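You operate a simulated robot arm through the tools that you are given. There is no shell and no other tool. Be economical: measure what you need, move in short steps, check, and stop when the job is done.

You are at the controls of a simulated robot arm. One attempt, no reset.

Task
Take the salt mill and leave it in the pink bowl.

Only the result counts: the job must be done as asked and must still hold three seconds after the hand-in. Knocking over, shifting, dropping, spilling or breaking anything else fails it.

Robot
A 7-joint arm with a two-finger parallel gripper, fixed in place. Base frame: the origin is at the foot of the arm, x ahead of it, y to its left, z up; the work surface is at about z = 0.75. Units: m, degrees, N and s.
Its first joint turns from -166.0 to 166.0 degrees. Payload 4.4 kg.
Tool frame: the origin (TCP) lies between the finger pads and is the grasp point; the fingertips stand 0.023 m ahead of it; z points along the fingers, y is the line along which they close. Largest opening 0.094 m; finger width 0.038, thickness 0.01; the body of the gripper, 0.054 by 0.096 m, starts 0.039 m behind the TCP.
Orientation is that of the tool frame in the base frame, as a unit quaternion [w, x, y, z]. With the fingers straight down and closing along the base's y, the tool's x points along the base's -x, its y along +y and its z along -z.

Tools
- The arm moves only by the tool jog_arm. Its argument "motion" is a list of rows, each a list of 5 numbers: the gripper command, from -1 (fully open) to 1 (shut), values between in proportion, then the shift along the tool's x, y, z in m, then the turn about the tool's z in degrees. In form: [[fingers, x, y, z, spin], ...]. A call has 1 to 10 rows; each row shifts and turns the commanded pose from where the row before left it, along the tool's axes as they then stand. Rows are played at 5 a second. More than 0.05 m and 8.6 degrees between two rows, or a gripper value outside its range, and nothing of the call is played. A pose out of reach is approached as far as the arm can. The call stops where the force on the tool passes 40 N (or 10 N more than at its start, if that is more) or the arm is blocked; 0.2 s more then pass. Each finger travels about 0.072 m/s and halts on what it meets, pressing with about 30 N; the grip force reading is that of the motor and also rises with nothing between the fingers. The clock runs only during rows and for 0.2 s after the last one: add rows that do not move to give the fingers time. The reply holds the time, the measured pose of the TCP, the force on the tool along the base axes, the opening and the grip force, in the units named above and with some noise.
- Cameras (640 x 400 px; columns grow to the right, rows downward): "scene" is fixed at [0.0544, 0.5113, 1.378]; the picture's right is [-0.31, -0.95, 0.00], its down [-0.48, 0.15, -0.86] and it looks along [0.82, -0.26, -0.50] (base axes); focal length 375 px, centre (320, 200). "wrist" rides on the gripper at [0.086, 0.016, -0.074] in the tool frame; the picture's right is [-0.18, 0.98, 0.00], its down [-0.58, -0.11, -0.81] and it looks along [-0.79, -0.15, 0.59] (tool axes); focal length 243 px, centre (320, 200). There is no depth. A picture from a camera that has moved, and an enlarged one, comes with that camera's place and axes in the base frame and with its lens. The place of the scene camera against the robot may be out by one fixed shift of up to 0.025 m in any direction.
- snapshot(camera): a new picture of that camera. No time passes.
- enlarge(camera, box): a new picture of the part [left, top, right, bottom] of that camera's present view, enlarged. No time passes.
- hand_in(): hands the job in; it is judged then, once.

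Go step by step. Nothing tells you positions but the pictures and the camera data: compare them with the known pose of the tool, close in by small moves and look again before you grip or let go. The budget is 90 turns and 38 pictures, counting those below and the enlarged ones. Unless the task says otherwise, let go and move clear before handing in, and close with one line.

The tools are called as name(argument=value, ...) on one line, values as JSON. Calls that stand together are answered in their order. jog_arm: Moves the arm, as the interface text tells. Its arguments: {"type":"object","properties":{"motion":{"type":"array"}},"required":["motion"]} The other tools are called the same way: snapshot (camera) takes a picture; enlarge (camera, box) takes an enlarged picture of a part of a camera's view; hand_in () hands the job in.

At the start:

```text
t: 0.0
position: [0.8793, 0.1211, 1.0301]
tool_rot: [0.0, 0.0, 1.0, 0.001]
wrist_force: [0.2, -0.2, 0.1]
width: 0.0939
finger_force: 0.1
```

scene: 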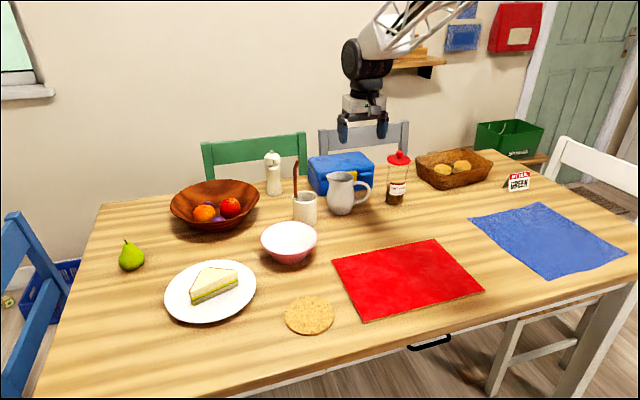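
wrist: 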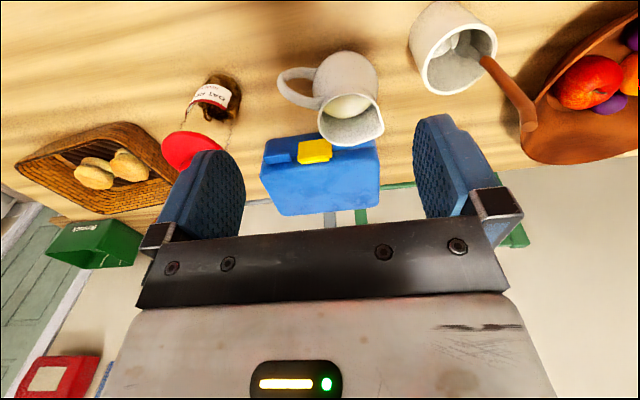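

I see a white mill-shaped object near the far table edge and a red-lidded jar, and the pink bowl is near the middle. I'll look closely at both candidates.

enlarge(camera="scene", box=[240, 130, 340, 270])

enlarge(camera="scene", box=[320, 130, 440, 230])

```text
2.86 times, centred on (290, 200) of scene
camera zoom: at [0.0544, 0.5113, 1.378], right [-0.31, -0.95, 0.0], down [-0.48, 0.15, -0.86], along [0.82, -0.26, -0.5], focal length 1071 px, centre (406, 200)
```

zoom: 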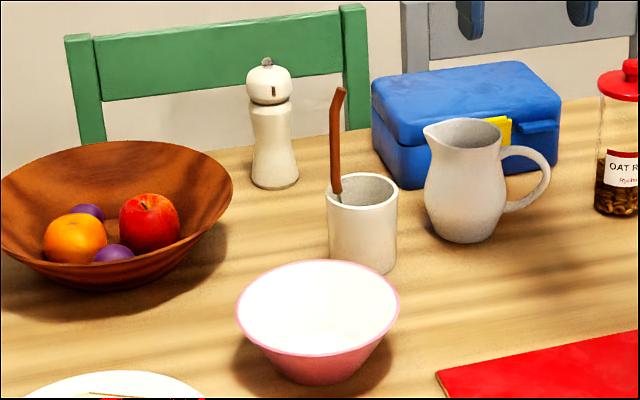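

```text
4.00 times, centred on (380, 180) of scene
camera zoom: at [0.0544, 0.5113, 1.378], right [-0.31, -0.95, 0.0], down [-0.48, 0.15, -0.86], along [0.82, -0.26, -0.5], focal length 1500 px, centre (80, 280)
```

zoom: 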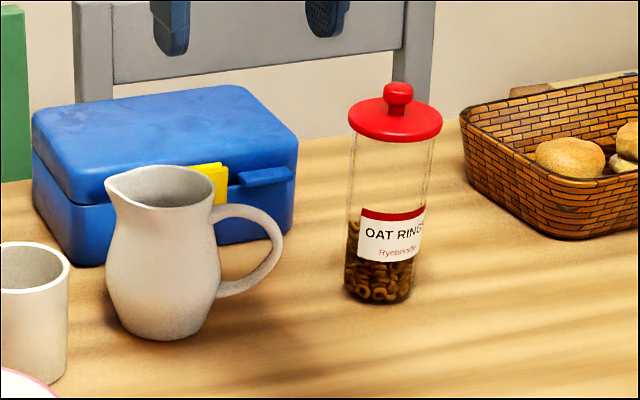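

The white mill stands at about (1.16, 0.31), which may be beyond the stated reach, so I need to check that. I'll move over at a safe height and look with the wrist camera.

jog_arm(motion=[[-1, 0, 0.04, 0, 0], [-1, 0, 0.04, 0, 0], [-1, 0, 0.04, 0, 0], [-1, 0, 0.04, 0, 0], [-1, -0.02, 0.03, 0, 0], [-1, -0.02, 0, 0, 0], [-1, 0, 0, 0, 0]])

snapshot(camera="wrist")

```text
t: 1.6
position: [0.9195, 0.3104, 1.0319]
tool_rot: [0.0, 0.0, 1.0, 0.001]
wrist_force: [-0.5, 0.2, -0.7]
width: 0.0942
finger_force: 0.1
```

```text
33 pictures are left
camera wrist: at [0.8319, 0.3261, 1.106], right [0.18, 0.98, 0.0], down [0.58, -0.11, 0.81], along [0.79, -0.15, -0.59], focal length 243 px, centre (320, 200)
```

wrist: 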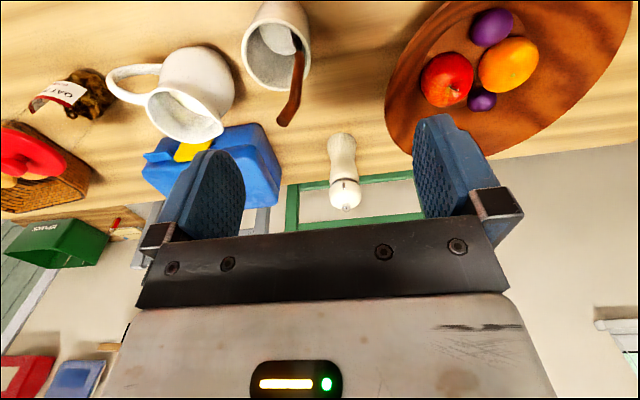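

The wrist view puts the mill at about (1.126, 0.31) with its top at about z = 0.90. I'll test how far out the arm goes at this safe height.

jog_arm(motion=[[-1, -0.03, 0, 0, 0], [-1, -0.03, 0, 0, 0], [-1, -0.03, 0, 0, 0], [-1, 0, 0, 0, 0], [-1, 0, 0, 0, 0]])

```text
t: 2.8
position: [1.008, 0.3114, 1.0319]
tool_rot: [0.0, 0.0, 1.0, 0.0]
wrist_force: [0.8, 0.2, -0.2]
width: 0.0939
finger_force: 0.1
```

The arm holds its pose at a radius of 1.055 m, so I'll go further.

jog_arm(motion=[[-1, -0.03, 0, 0, 0], [-1, -0.03, 0, 0, 0], [-1, 0, 0, 0, 0], [-1, 0, 0, 0, 0]])

snapshot(camera="wrist")

snapshot(camera="scene")

```text
t: 3.8
position: [1.0691, 0.3125, 1.0314]
tool_rot: [0.0, 0.001, 1.0, 0.0]
wrist_force: [-0.1, 0.8, -0.2]
width: 0.0941
finger_force: 0.1
```

```text
32 pictures are left
camera wrist: at [0.9817, 0.3288, 1.1063], right [0.18, 0.98, 0.0], down [0.58, -0.11, 0.81], along [0.79, -0.15, -0.59], focal length 243 px, centre (320, 200)
```

wrist: 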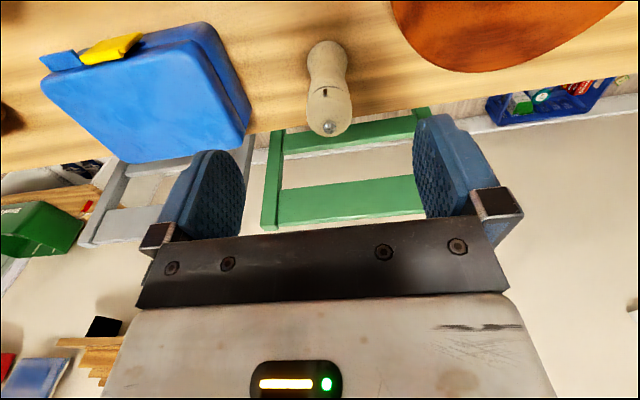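

```text
31 pictures are left
```

scene: 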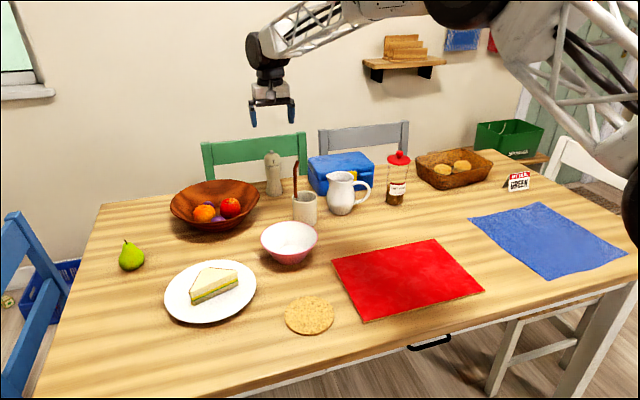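

The mill's axis is at about (1.132, 0.310) in this view, and the side gaps to the fruit bowl and blue box look adequate. I'll centre over it and check.

jog_arm(motion=[[-1, -0.03, -0.001, 0, 0], [-1, -0.033, -0.0015, 0, 0], [-1, 0, 0, 0, 0], [-1, 0, 0, 0, 0]])

snapshot(camera="wrist")

```text
t: 4.8
position: [1.1314, 0.3105, 1.0315]
tool_rot: [0.0, 0.0, 1.0, 0.0]
wrist_force: [1.0, -0.4, 0.0]
width: 0.0939
finger_force: 0.0
```

```text
30 pictures are left
camera wrist: at [1.0441, 0.327, 1.106], right [0.18, 0.98, 0.0], down [0.58, -0.11, 0.81], along [0.79, -0.15, -0.59], focal length 243 px, centre (320, 200)
```

wrist: 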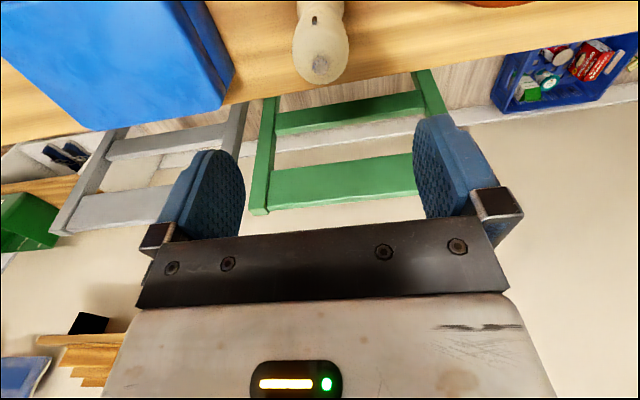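

The mill is aligned at about (1.134, 0.310). I'll descend partway and check again.

jog_arm(motion=[[-1, -0.002, 0, 0.03, 0], [-1, 0, 0, 0.03, 0], [-1, 0, 0, 0.03, 0], [-1, 0, 0, 0.01, 0], [-1, 0, 0, 0, 0], [-1, 0, 0, 0, 0]])

snapshot(camera="wrist")

enlarge(camera="scene", box=[220, 90, 340, 210])

```text
t: 6.2
position: [1.1328, 0.31, 0.9324]
tool_rot: [0.0, 0.0, 1.0, 0.0]
wrist_force: [0.5, 0.0, -0.4]
width: 0.094
finger_force: 0.0
```

```text
29 pictures are left
camera wrist: at [1.046, 0.3264, 1.0058], right [0.18, 0.98, 0.0], down [0.58, -0.11, 0.81], along [0.79, -0.15, -0.59], focal length 243 px, centre (320, 200)
```

wrist: 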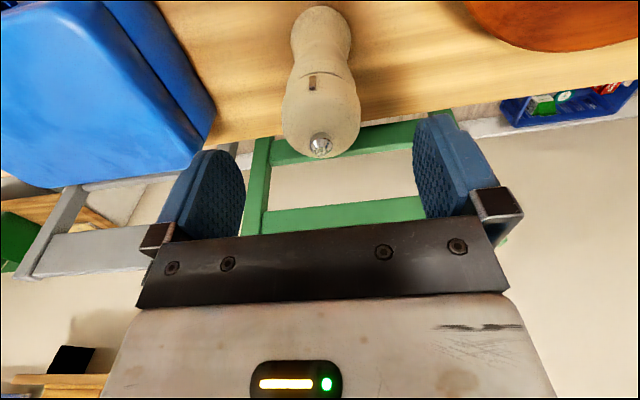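

```text
3.33 times, centred on (280, 150) of scene
camera zoom: at [0.0544, 0.5113, 1.378], right [-0.31, -0.95, 0.0], down [-0.48, 0.15, -0.86], along [0.82, -0.26, -0.5], focal length 1250 px, centre (453, 367)
```

zoom: 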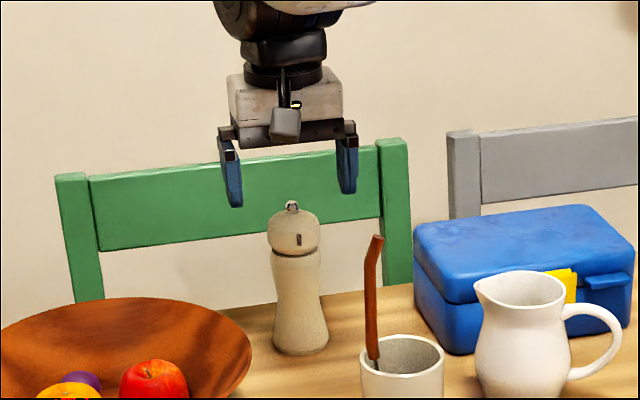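

The fingers straddle the mill symmetrically, and its top is at about z = 0.905. I'll lower to about z = 0.878 so that the pads take the head and the palm stays clear.

jog_arm(motion=[[-1, -0.002, 0, 0.02, 0], [-1, -0.002, 0, 0.02, 0], [-1, 0, 0, 0.014, 0], [-1, 0, 0, 0, 0], [-1, 0, 0, 0, 0]])

snapshot(camera="wrist")

enlarge(camera="scene", box=[220, 90, 340, 210])

```text
t: 7.4
position: [1.1384, 0.3098, 0.877]
tool_rot: [0.0, 0.0, 1.0, 0.0]
wrist_force: [0.2, -0.1, -0.7]
width: 0.0939
finger_force: 0.0
```

```text
27 pictures are left
camera wrist: at [1.0507, 0.3253, 0.9518], right [0.18, 0.98, 0.0], down [0.58, -0.11, 0.81], along [0.79, -0.15, -0.59], focal length 243 px, centre (320, 200)
```

wrist: 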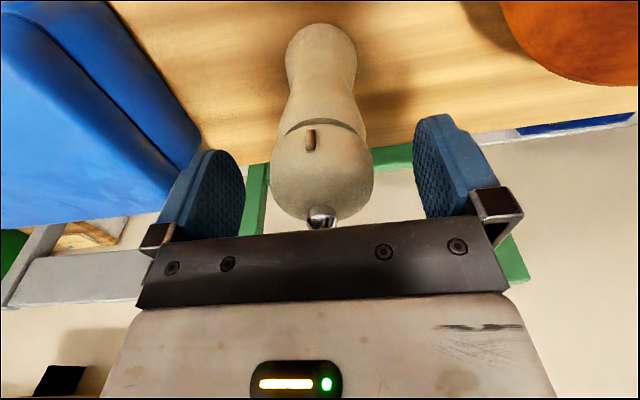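

```text
3.33 times, centred on (280, 150) of scene
camera zoom: at [0.0544, 0.5113, 1.378], right [-0.31, -0.95, 0.0], down [-0.48, 0.15, -0.86], along [0.82, -0.26, -0.5], focal length 1250 px, centre (453, 367)
```

zoom: 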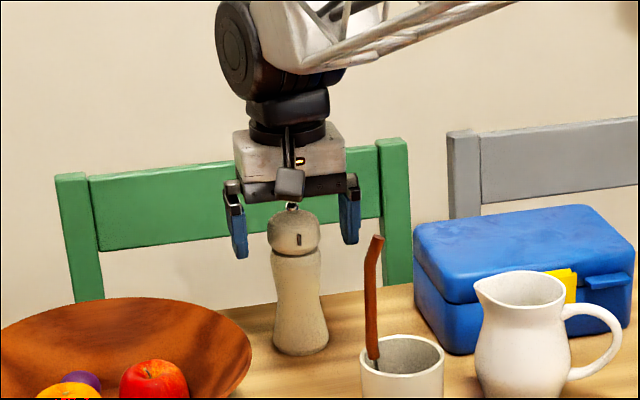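

The head sits between the pads and centred. I'll lower 5 mm more and close gently, with rows to let the fingers settle.

jog_arm(motion=[[-1, 0, 0, 0.005, 0], [-1, 0, 0, 0, 0], [-0.5, 0, 0, 0, 0], [0, 0, 0, 0, 0], [0.5, 0, 0, 0, 0], [1, 0, 0, 0, 0], [1, 0, 0, 0, 0], [1, 0, 0, 0, 0], [1, 0, 0, 0, 0]])

snapshot(camera="wrist")

```text
t: 9.4
position: [1.1379, 0.3086, 0.8723]
tool_rot: [0.001, 0.0, 1.0, 0.0]
wrist_force: [0.0, 0.9, 1.2]
width: 0.0509
finger_force: 30.4
```

```text
25 pictures are left
camera wrist: at [1.0508, 0.3247, 0.947], right [0.18, 0.98, 0.0], down [0.58, -0.11, 0.81], along [0.79, -0.15, -0.59], focal length 243 px, centre (320, 200)
```

wrist: 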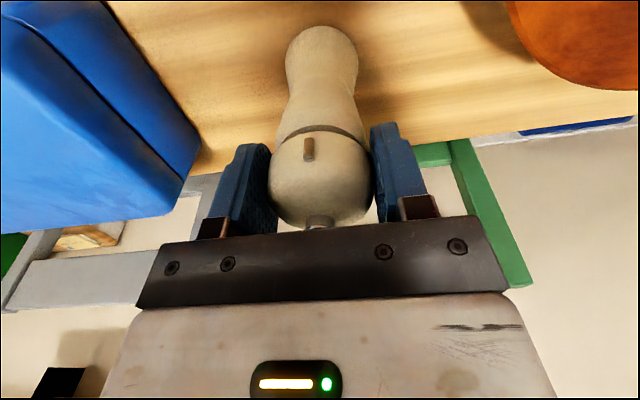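

The grip is firm on the 51 mm head. I'll lift slowly and straight up.

jog_arm(motion=[[1, 0, 0, -0.01, 0], [1, 0, 0, -0.02, 0], [1, 0, 0, -0.03, 0], [1, 0, 0, -0.03, 0], [1, 0, 0, -0.03, 0], [1, 0, 0, -0.03, 0], [1, 0, 0, 0, 0]])

snapshot(camera="scene")

snapshot(camera="wrist")

```text
t: 11.0
position: [1.1388, 0.3092, 1.022]
tool_rot: [0.0, 0.0, 1.0, 0.001]
wrist_force: [0.2, -0.4, -3.1]
width: 0.0509
finger_force: 29.8
```

```text
24 pictures are left
```

scene: 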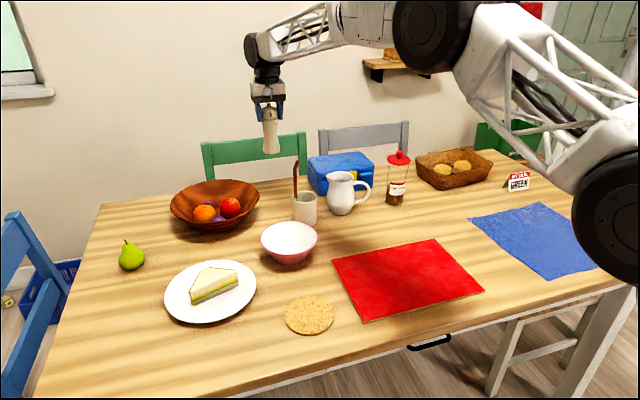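

```text
23 pictures are left
camera wrist: at [1.0514, 0.3246, 1.0969], right [0.18, 0.98, 0.0], down [0.58, -0.11, 0.81], along [0.79, -0.15, -0.59], focal length 243 px, centre (320, 200)
```

wrist: 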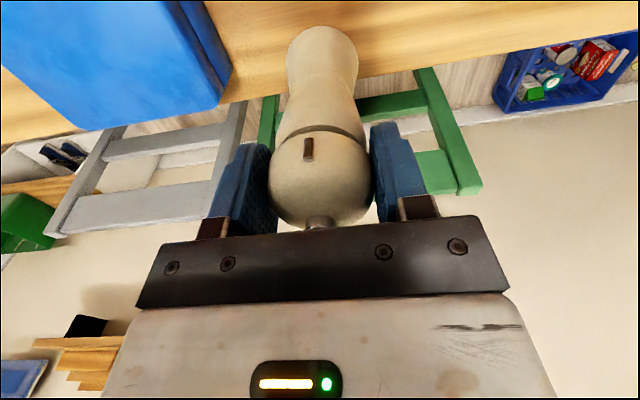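

The mill is lifted cleanly and hangs upright, with its bottom about 0.122 m below the TCP. I'll rise to clear the straw in the cup, then retreat past the bowl so the wrist camera can locate it.

jog_arm(motion=[[1, 0, 0, -0.03, 0], [1, 0, 0, -0.03, 0], [1, 0, 0, -0.03, 0], [1, 0, 0, 0, 0], [1, 0.03, 0.005, 0, 0], [1, 0.04, 0.008, 0, 0], [1, 0.04, 0.008, 0, 0], [1, 0.04, 0.008, 0, 0], [1, 0.04, 0.008, 0, 0], [1, 0.04, 0.008, 0, 0]])

jog_arm(motion=[[1, 0.04, 0, 0, 0], [1, 0.04, 0, 0, 0], [1, 0.04, 0, 0, 0], [1, 0.04, 0, 0, 0], [1, 0.04, 0, 0, 0], [1, 0.04, 0, 0, 0], [1, 0, 0, 0, 0], [1, 0, 0, 0, 0]])

snapshot(camera="wrist")

snapshot(camera="scene")

```text
t: 13.2
position: [0.9095, 0.3532, 1.1103]
tool_rot: [0.0, 0.001, 1.0, 0.0]
wrist_force: [-0.2, -0.3, -2.7]
width: 0.0504
finger_force: 30.6
```

```text
t: 15.0
position: [0.6684, 0.3521, 1.1113]
tool_rot: [0.0, 0.0, 1.0, 0.0]
wrist_force: [0.3, 1.1, -2.6]
width: 0.0507
finger_force: 30.2
```

```text
22 pictures are left
camera wrist: at [0.5822, 0.3677, 1.1862], right [0.18, 0.98, 0.0], down [0.58, -0.11, 0.81], along [0.79, -0.15, -0.59], focal length 243 px, centre (320, 200)
```

wrist: 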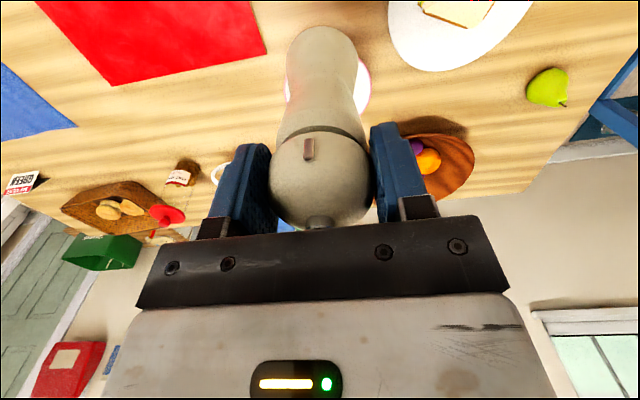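

```text
21 pictures are left
```

scene: 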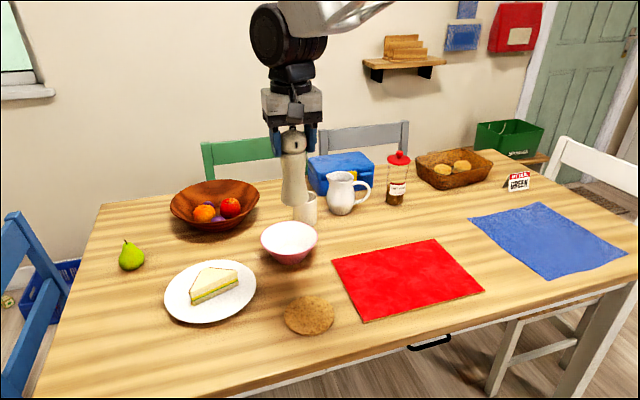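

The held mill hides the bowl in this view. I'll sidestep in y to see it clearly.

jog_arm(motion=[[1, 0, -0.04, 0, 0], [1, 0, -0.04, 0, 0], [1, 0, -0.04, 0, 0], [1, 0, 0, 0, 0], [1, 0, 0, 0, 0]])

snapshot(camera="wrist")

```text
t: 16.2
position: [0.669, 0.233, 1.1128]
tool_rot: [0.0, 0.0, 1.0, 0.001]
wrist_force: [0.5, 0.0, -2.7]
width: 0.0506
finger_force: 30.3
```

```text
20 pictures are left
camera wrist: at [0.5819, 0.2482, 1.1878], right [0.18, 0.98, 0.0], down [0.58, -0.11, 0.81], along [0.79, -0.15, -0.59], focal length 243 px, centre (320, 200)
```

wrist: 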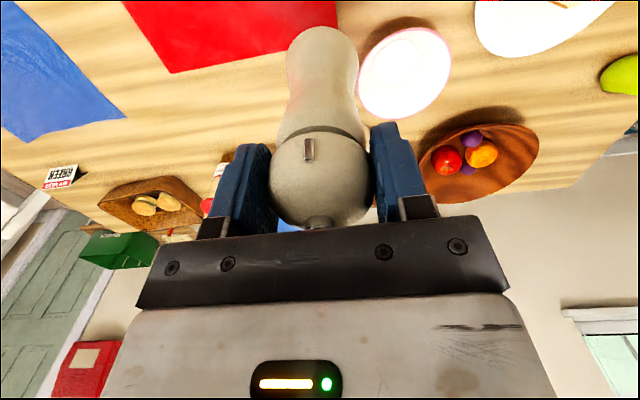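

enlarge(camera="wrist", box=[340, 0, 480, 140])

```text
2.86 times, centred on (410, 70) of wrist
camera zoom: at [0.5819, 0.2482, 1.1878], right [0.18, 0.98, 0.0], down [0.58, -0.11, 0.81], along [0.79, -0.15, -0.59], focal length 693 px, centre (63, 571)
```

zoom: 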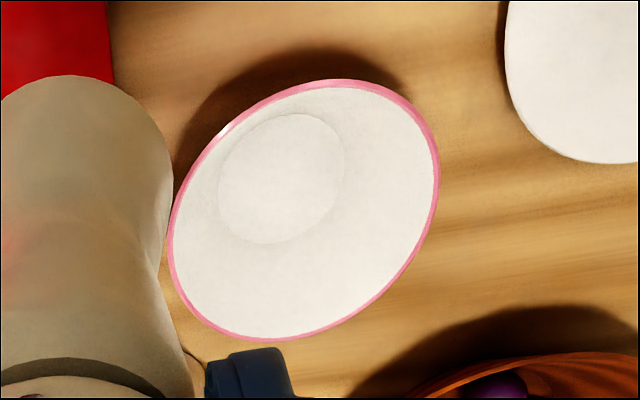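

The bowl's centre comes out at about (0.795, 0.340), with a flat floor about 7 cm wide and the rim at about z = 0.80. I'll move over it and descend partway.

jog_arm(motion=[[1, -0.03, 0.03, 0, 0], [1, -0.03, 0.03, 0, 0], [1, -0.03, 0.03, 0, 0], [1, -0.036, 0.017, 0, 0], [1, 0, 0, 0.03, 0], [1, 0, 0, 0.04, 0], [1, 0, 0, 0.04, 0], [1, 0, 0, 0.03, 0], [1, 0, 0, 0, 0], [1, 0, 0, 0, 0]])

snapshot(camera="wrist")

enlarge(camera="scene", box=[220, 150, 360, 290])

```text
t: 18.4
position: [0.7947, 0.3425, 0.9702]
tool_rot: [-0.001, 0.0, 1.0, 0.0]
wrist_force: [-0.6, -0.5, -3.3]
width: 0.0506
finger_force: 29.5
```

```text
18 pictures are left
camera wrist: at [0.7081, 0.3573, 1.0452], right [0.18, 0.98, 0.0], down [0.58, -0.11, 0.81], along [0.79, -0.15, -0.59], focal length 243 px, centre (320, 200)
```

wrist: 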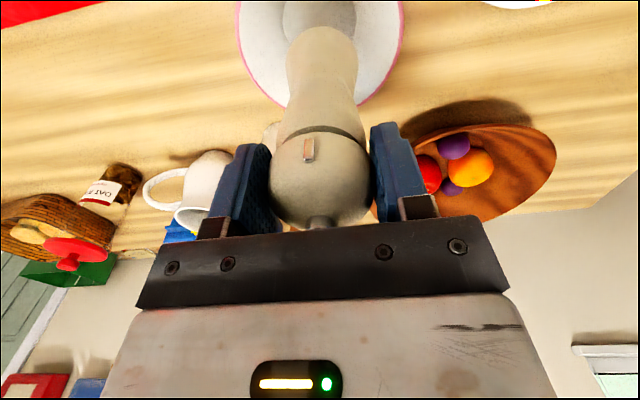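

```text
2.86 times, centred on (290, 220) of scene
camera zoom: at [0.0544, 0.5113, 1.378], right [-0.31, -0.95, 0.0], down [-0.48, 0.15, -0.86], along [0.82, -0.26, -0.5], focal length 1071 px, centre (406, 143)
```

zoom: 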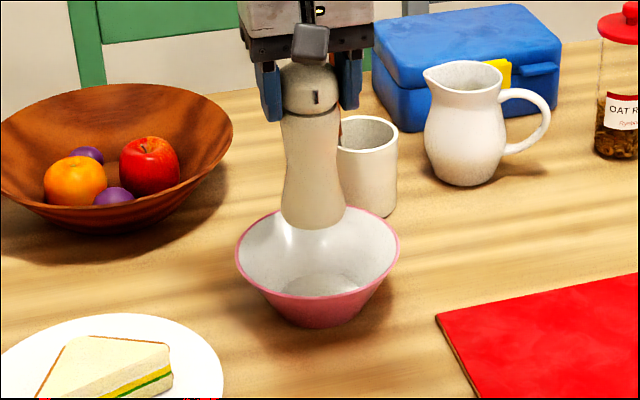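

The alignment looks close. I'll zoom in on the bowl floor to check fore-aft centring before the final descent.

enlarge(camera="scene", box=[255, 200, 325, 270])

enlarge(camera="wrist", box=[220, 0, 420, 130])

```text
5.71 times, centred on (290, 235) of scene
camera zoom: at [0.0544, 0.5113, 1.378], right [-0.31, -0.95, 0.0], down [-0.48, 0.15, -0.86], along [0.82, -0.26, -0.5], focal length 2142 px, centre (491, 0)
```

zoom: 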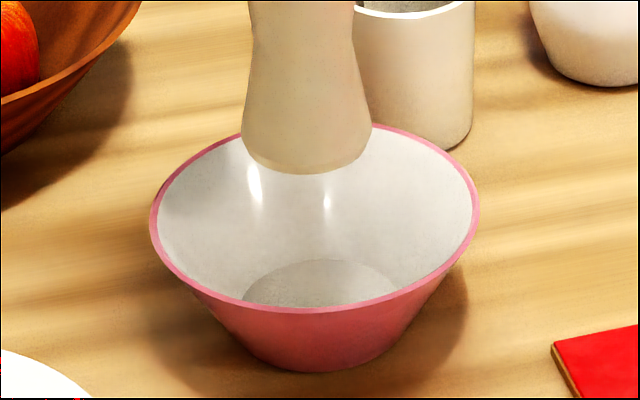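

```text
3.08 times, centred on (320, 65) of wrist
camera zoom: at [0.7081, 0.3573, 1.0452], right [0.18, 0.98, 0.0], down [0.58, -0.11, 0.81], along [0.79, -0.15, -0.59], focal length 746 px, centre (320, 615)
```

zoom: 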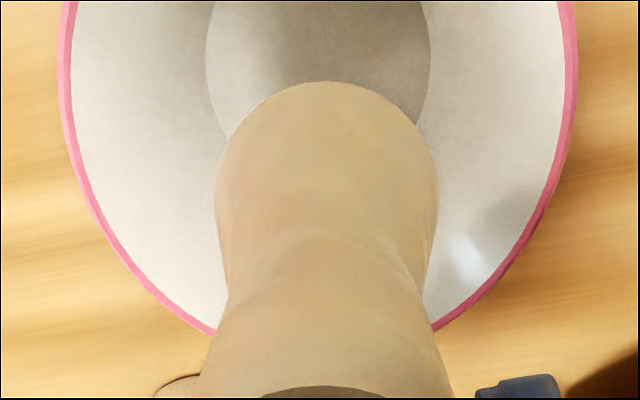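

Both views agree the mill is centred over the bowl floor within a few millimetres. I'll lower it into the bowl, with fine steps near contact.

jog_arm(motion=[[1, 0, -0.001, 0.02, 0], [1, 0, 0, 0.02, 0], [1, 0, 0, 0.02, 0], [1, 0, 0, 0.015, 0], [1, 0, 0, 0.004, 0], [1, 0, 0, 0, 0], [1, 0, 0, 0, 0]])

enlarge(camera="scene", box=[245, 170, 335, 270])

```text
t: 20.0
position: [0.7951, 0.3397, 0.8921]
tool_rot: [0.0, 0.0, 1.0, 0.001]
wrist_force: [0.4, -0.4, -2.4]
width: 0.0507
finger_force: 29.9
```

```text
4.00 times, centred on (290, 220) of scene
camera zoom: at [0.0544, 0.5113, 1.378], right [-0.31, -0.95, 0.0], down [-0.48, 0.15, -0.86], along [0.82, -0.26, -0.5], focal length 1500 px, centre (440, 120)
```

zoom: 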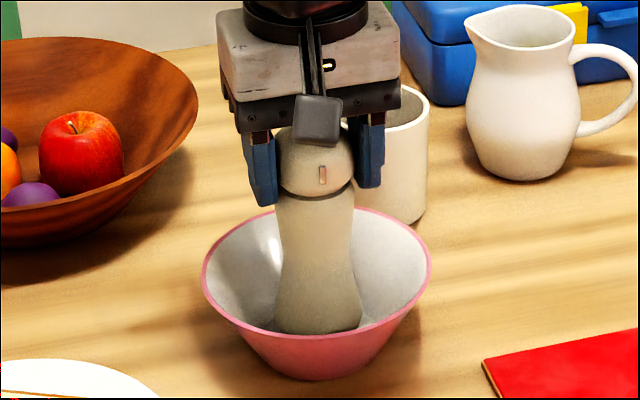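

The mill is within about a centimetre of the floor and no contact is felt yet. I'll lower in small steps and watch the force.

jog_arm(motion=[[1, 0, 0, 0.003, 0], [1, 0, 0, 0.003, 0], [1, 0, 0, 0, 0], [1, 0, 0, 0, 0]])

```text
t: 21.0
position: [0.7947, 0.3402, 0.8874]
tool_rot: [0.0, 0.0, 1.0, 0.0]
wrist_force: [0.3, -0.6, -3.3]
width: 0.0509
finger_force: 29.8
```

jog_arm(motion=[[1, 0, 0, 0.002, 0], [1, 0, 0, 0.002, 0], [1, 0, 0, 0, 0], [1, 0, 0, 0, 0]])

```text
t: 22.0
position: [0.7934, 0.3398, 0.8836]
tool_rot: [-0.001, 0.0, 1.0, -0.001]
wrist_force: [0.4, 0.2, -2.2]
width: 0.0508
finger_force: 29.8
```

There's still no contact, so I'll continue in 2 mm steps.

jog_arm(motion=[[1, 0, 0, 0.002, 0], [1, 0, 0, 0, 0], [1, 0, 0, 0, 0]])

jog_arm(motion=[[1, 0, 0, 0.002, 0], [1, 0, 0, 0, 0], [1, 0, 0, 0, 0]])

```text
t: 22.8
position: [0.7937, 0.3402, 0.8807]
tool_rot: [0.0, 0.0, 1.0, 0.0]
wrist_force: [0.8, -0.3, -1.4]
width: 0.0508
finger_force: 30.0
```

```text
t: 23.6
position: [0.7933, 0.3395, 0.8792]
tool_rot: [0.0, -0.001, 1.0, 0.0]
wrist_force: [-0.2, 0.2, -2.3]
width: 0.0505
finger_force: 30.1
```

jog_arm(motion=[[1, 0, 0, 0.002, 0], [1, 0, 0, 0, 0], [1, 0, 0, 0, 0]])

enlarge(camera="scene", box=[245, 170, 335, 270])

```text
t: 24.4
position: [0.7935, 0.3394, 0.8777]
tool_rot: [0.0, 0.001, 1.0, 0.0]
wrist_force: [-0.1, 0.4, 1.6]
width: 0.0508
finger_force: 29.6
```

```text
4.00 times, centred on (290, 220) of scene
camera zoom: at [0.0544, 0.5113, 1.378], right [-0.31, -0.95, 0.0], down [-0.48, 0.15, -0.86], along [0.82, -0.26, -0.5], focal length 1500 px, centre (440, 120)
```

zoom: 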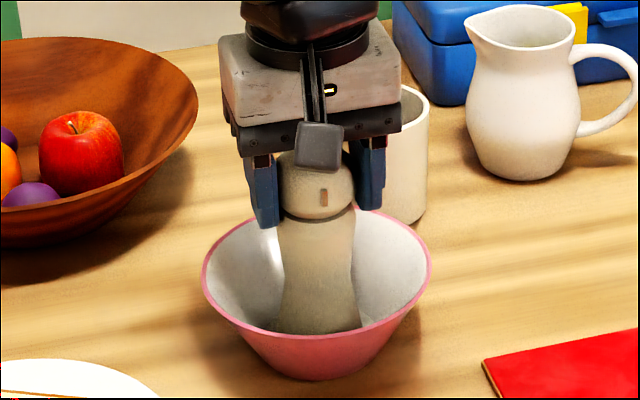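

The force on the tool reversed from about -2.5 to +1.6 N, so the mill is resting on the bowl floor. I'll open the fingers gradually.

jog_arm(motion=[[0.3, 0, 0, 0, 0], [0, 0, 0, 0, 0], [-0.1, 0, 0, 0, 0], [-0.2, 0, 0, 0, 0], [-0.4, 0, 0, 0, 0], [-0.7, 0, 0, 0, 0], [-1, 0, 0, 0, 0], [-1, 0, 0, 0, 0], [-1, 0, 0, 0, 0]])

snapshot(camera="wrist")

enlarge(camera="scene", box=[245, 170, 335, 270])

```text
t: 26.4
position: [0.794, 0.3404, 0.8763]
tool_rot: [0.0, 0.0, 1.0, 0.0]
wrist_force: [1.0, -0.1, 0.0]
width: 0.0944
finger_force: 0.2
```

```text
12 pictures are left
camera wrist: at [0.7067, 0.3556, 0.9519], right [0.18, 0.98, 0.0], down [0.58, -0.11, 0.81], along [0.79, -0.15, -0.59], focal length 243 px, centre (320, 200)
```

wrist: 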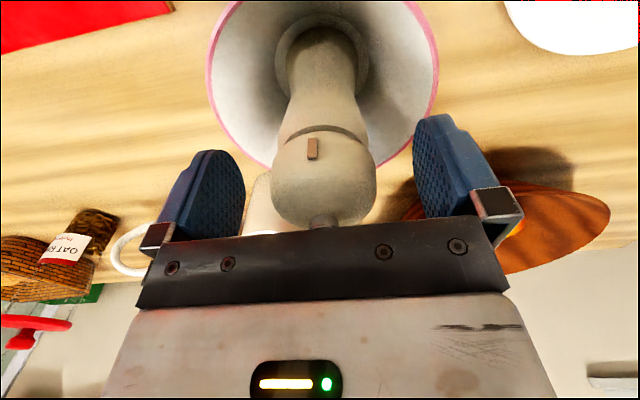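

```text
4.00 times, centred on (290, 220) of scene
camera zoom: at [0.0544, 0.5113, 1.378], right [-0.31, -0.95, 0.0], down [-0.48, 0.15, -0.86], along [0.82, -0.26, -0.5], focal length 1500 px, centre (440, 120)
```

zoom: 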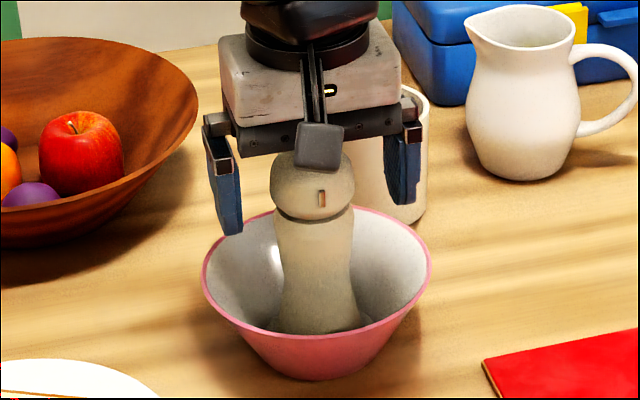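

The mill stands upright in the middle of the bowl and the fingers are clear of it. I'll rise straight up.

jog_arm(motion=[[-1, 0, 0, -0.02, 0], [-1, 0, 0, -0.03, 0], [-1, 0, 0, -0.04, 0], [-1, 0, 0, -0.04, 0], [-1, 0, 0, -0.04, 0], [-1, 0, 0, -0.04, 0], [-1, 0, 0, 0, 0], [-1, 0, 0, 0, 0]])

snapshot(camera="scene")

```text
t: 28.2
position: [0.795, 0.34, 1.0885]
tool_rot: [0.0, 0.0, 1.0, 0.0]
wrist_force: [0.0, -0.2, 0.4]
width: 0.094
finger_force: 0.1
```

```text
10 pictures are left
```

scene: 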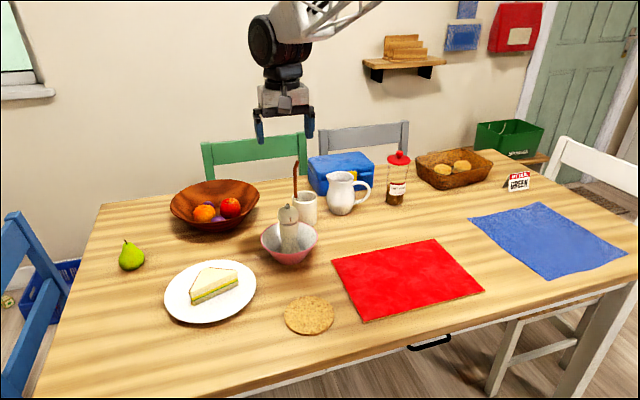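

The mill stands in the pink bowl, the gripper is clear and everything else looks undisturbed, so I'm handing in.

hand_in()

```text
The job is handed in.
```

The salt mill is standing upright in the pink bowl, the gripper is clear of it, and nothing else on the table looked moved in the last picture.
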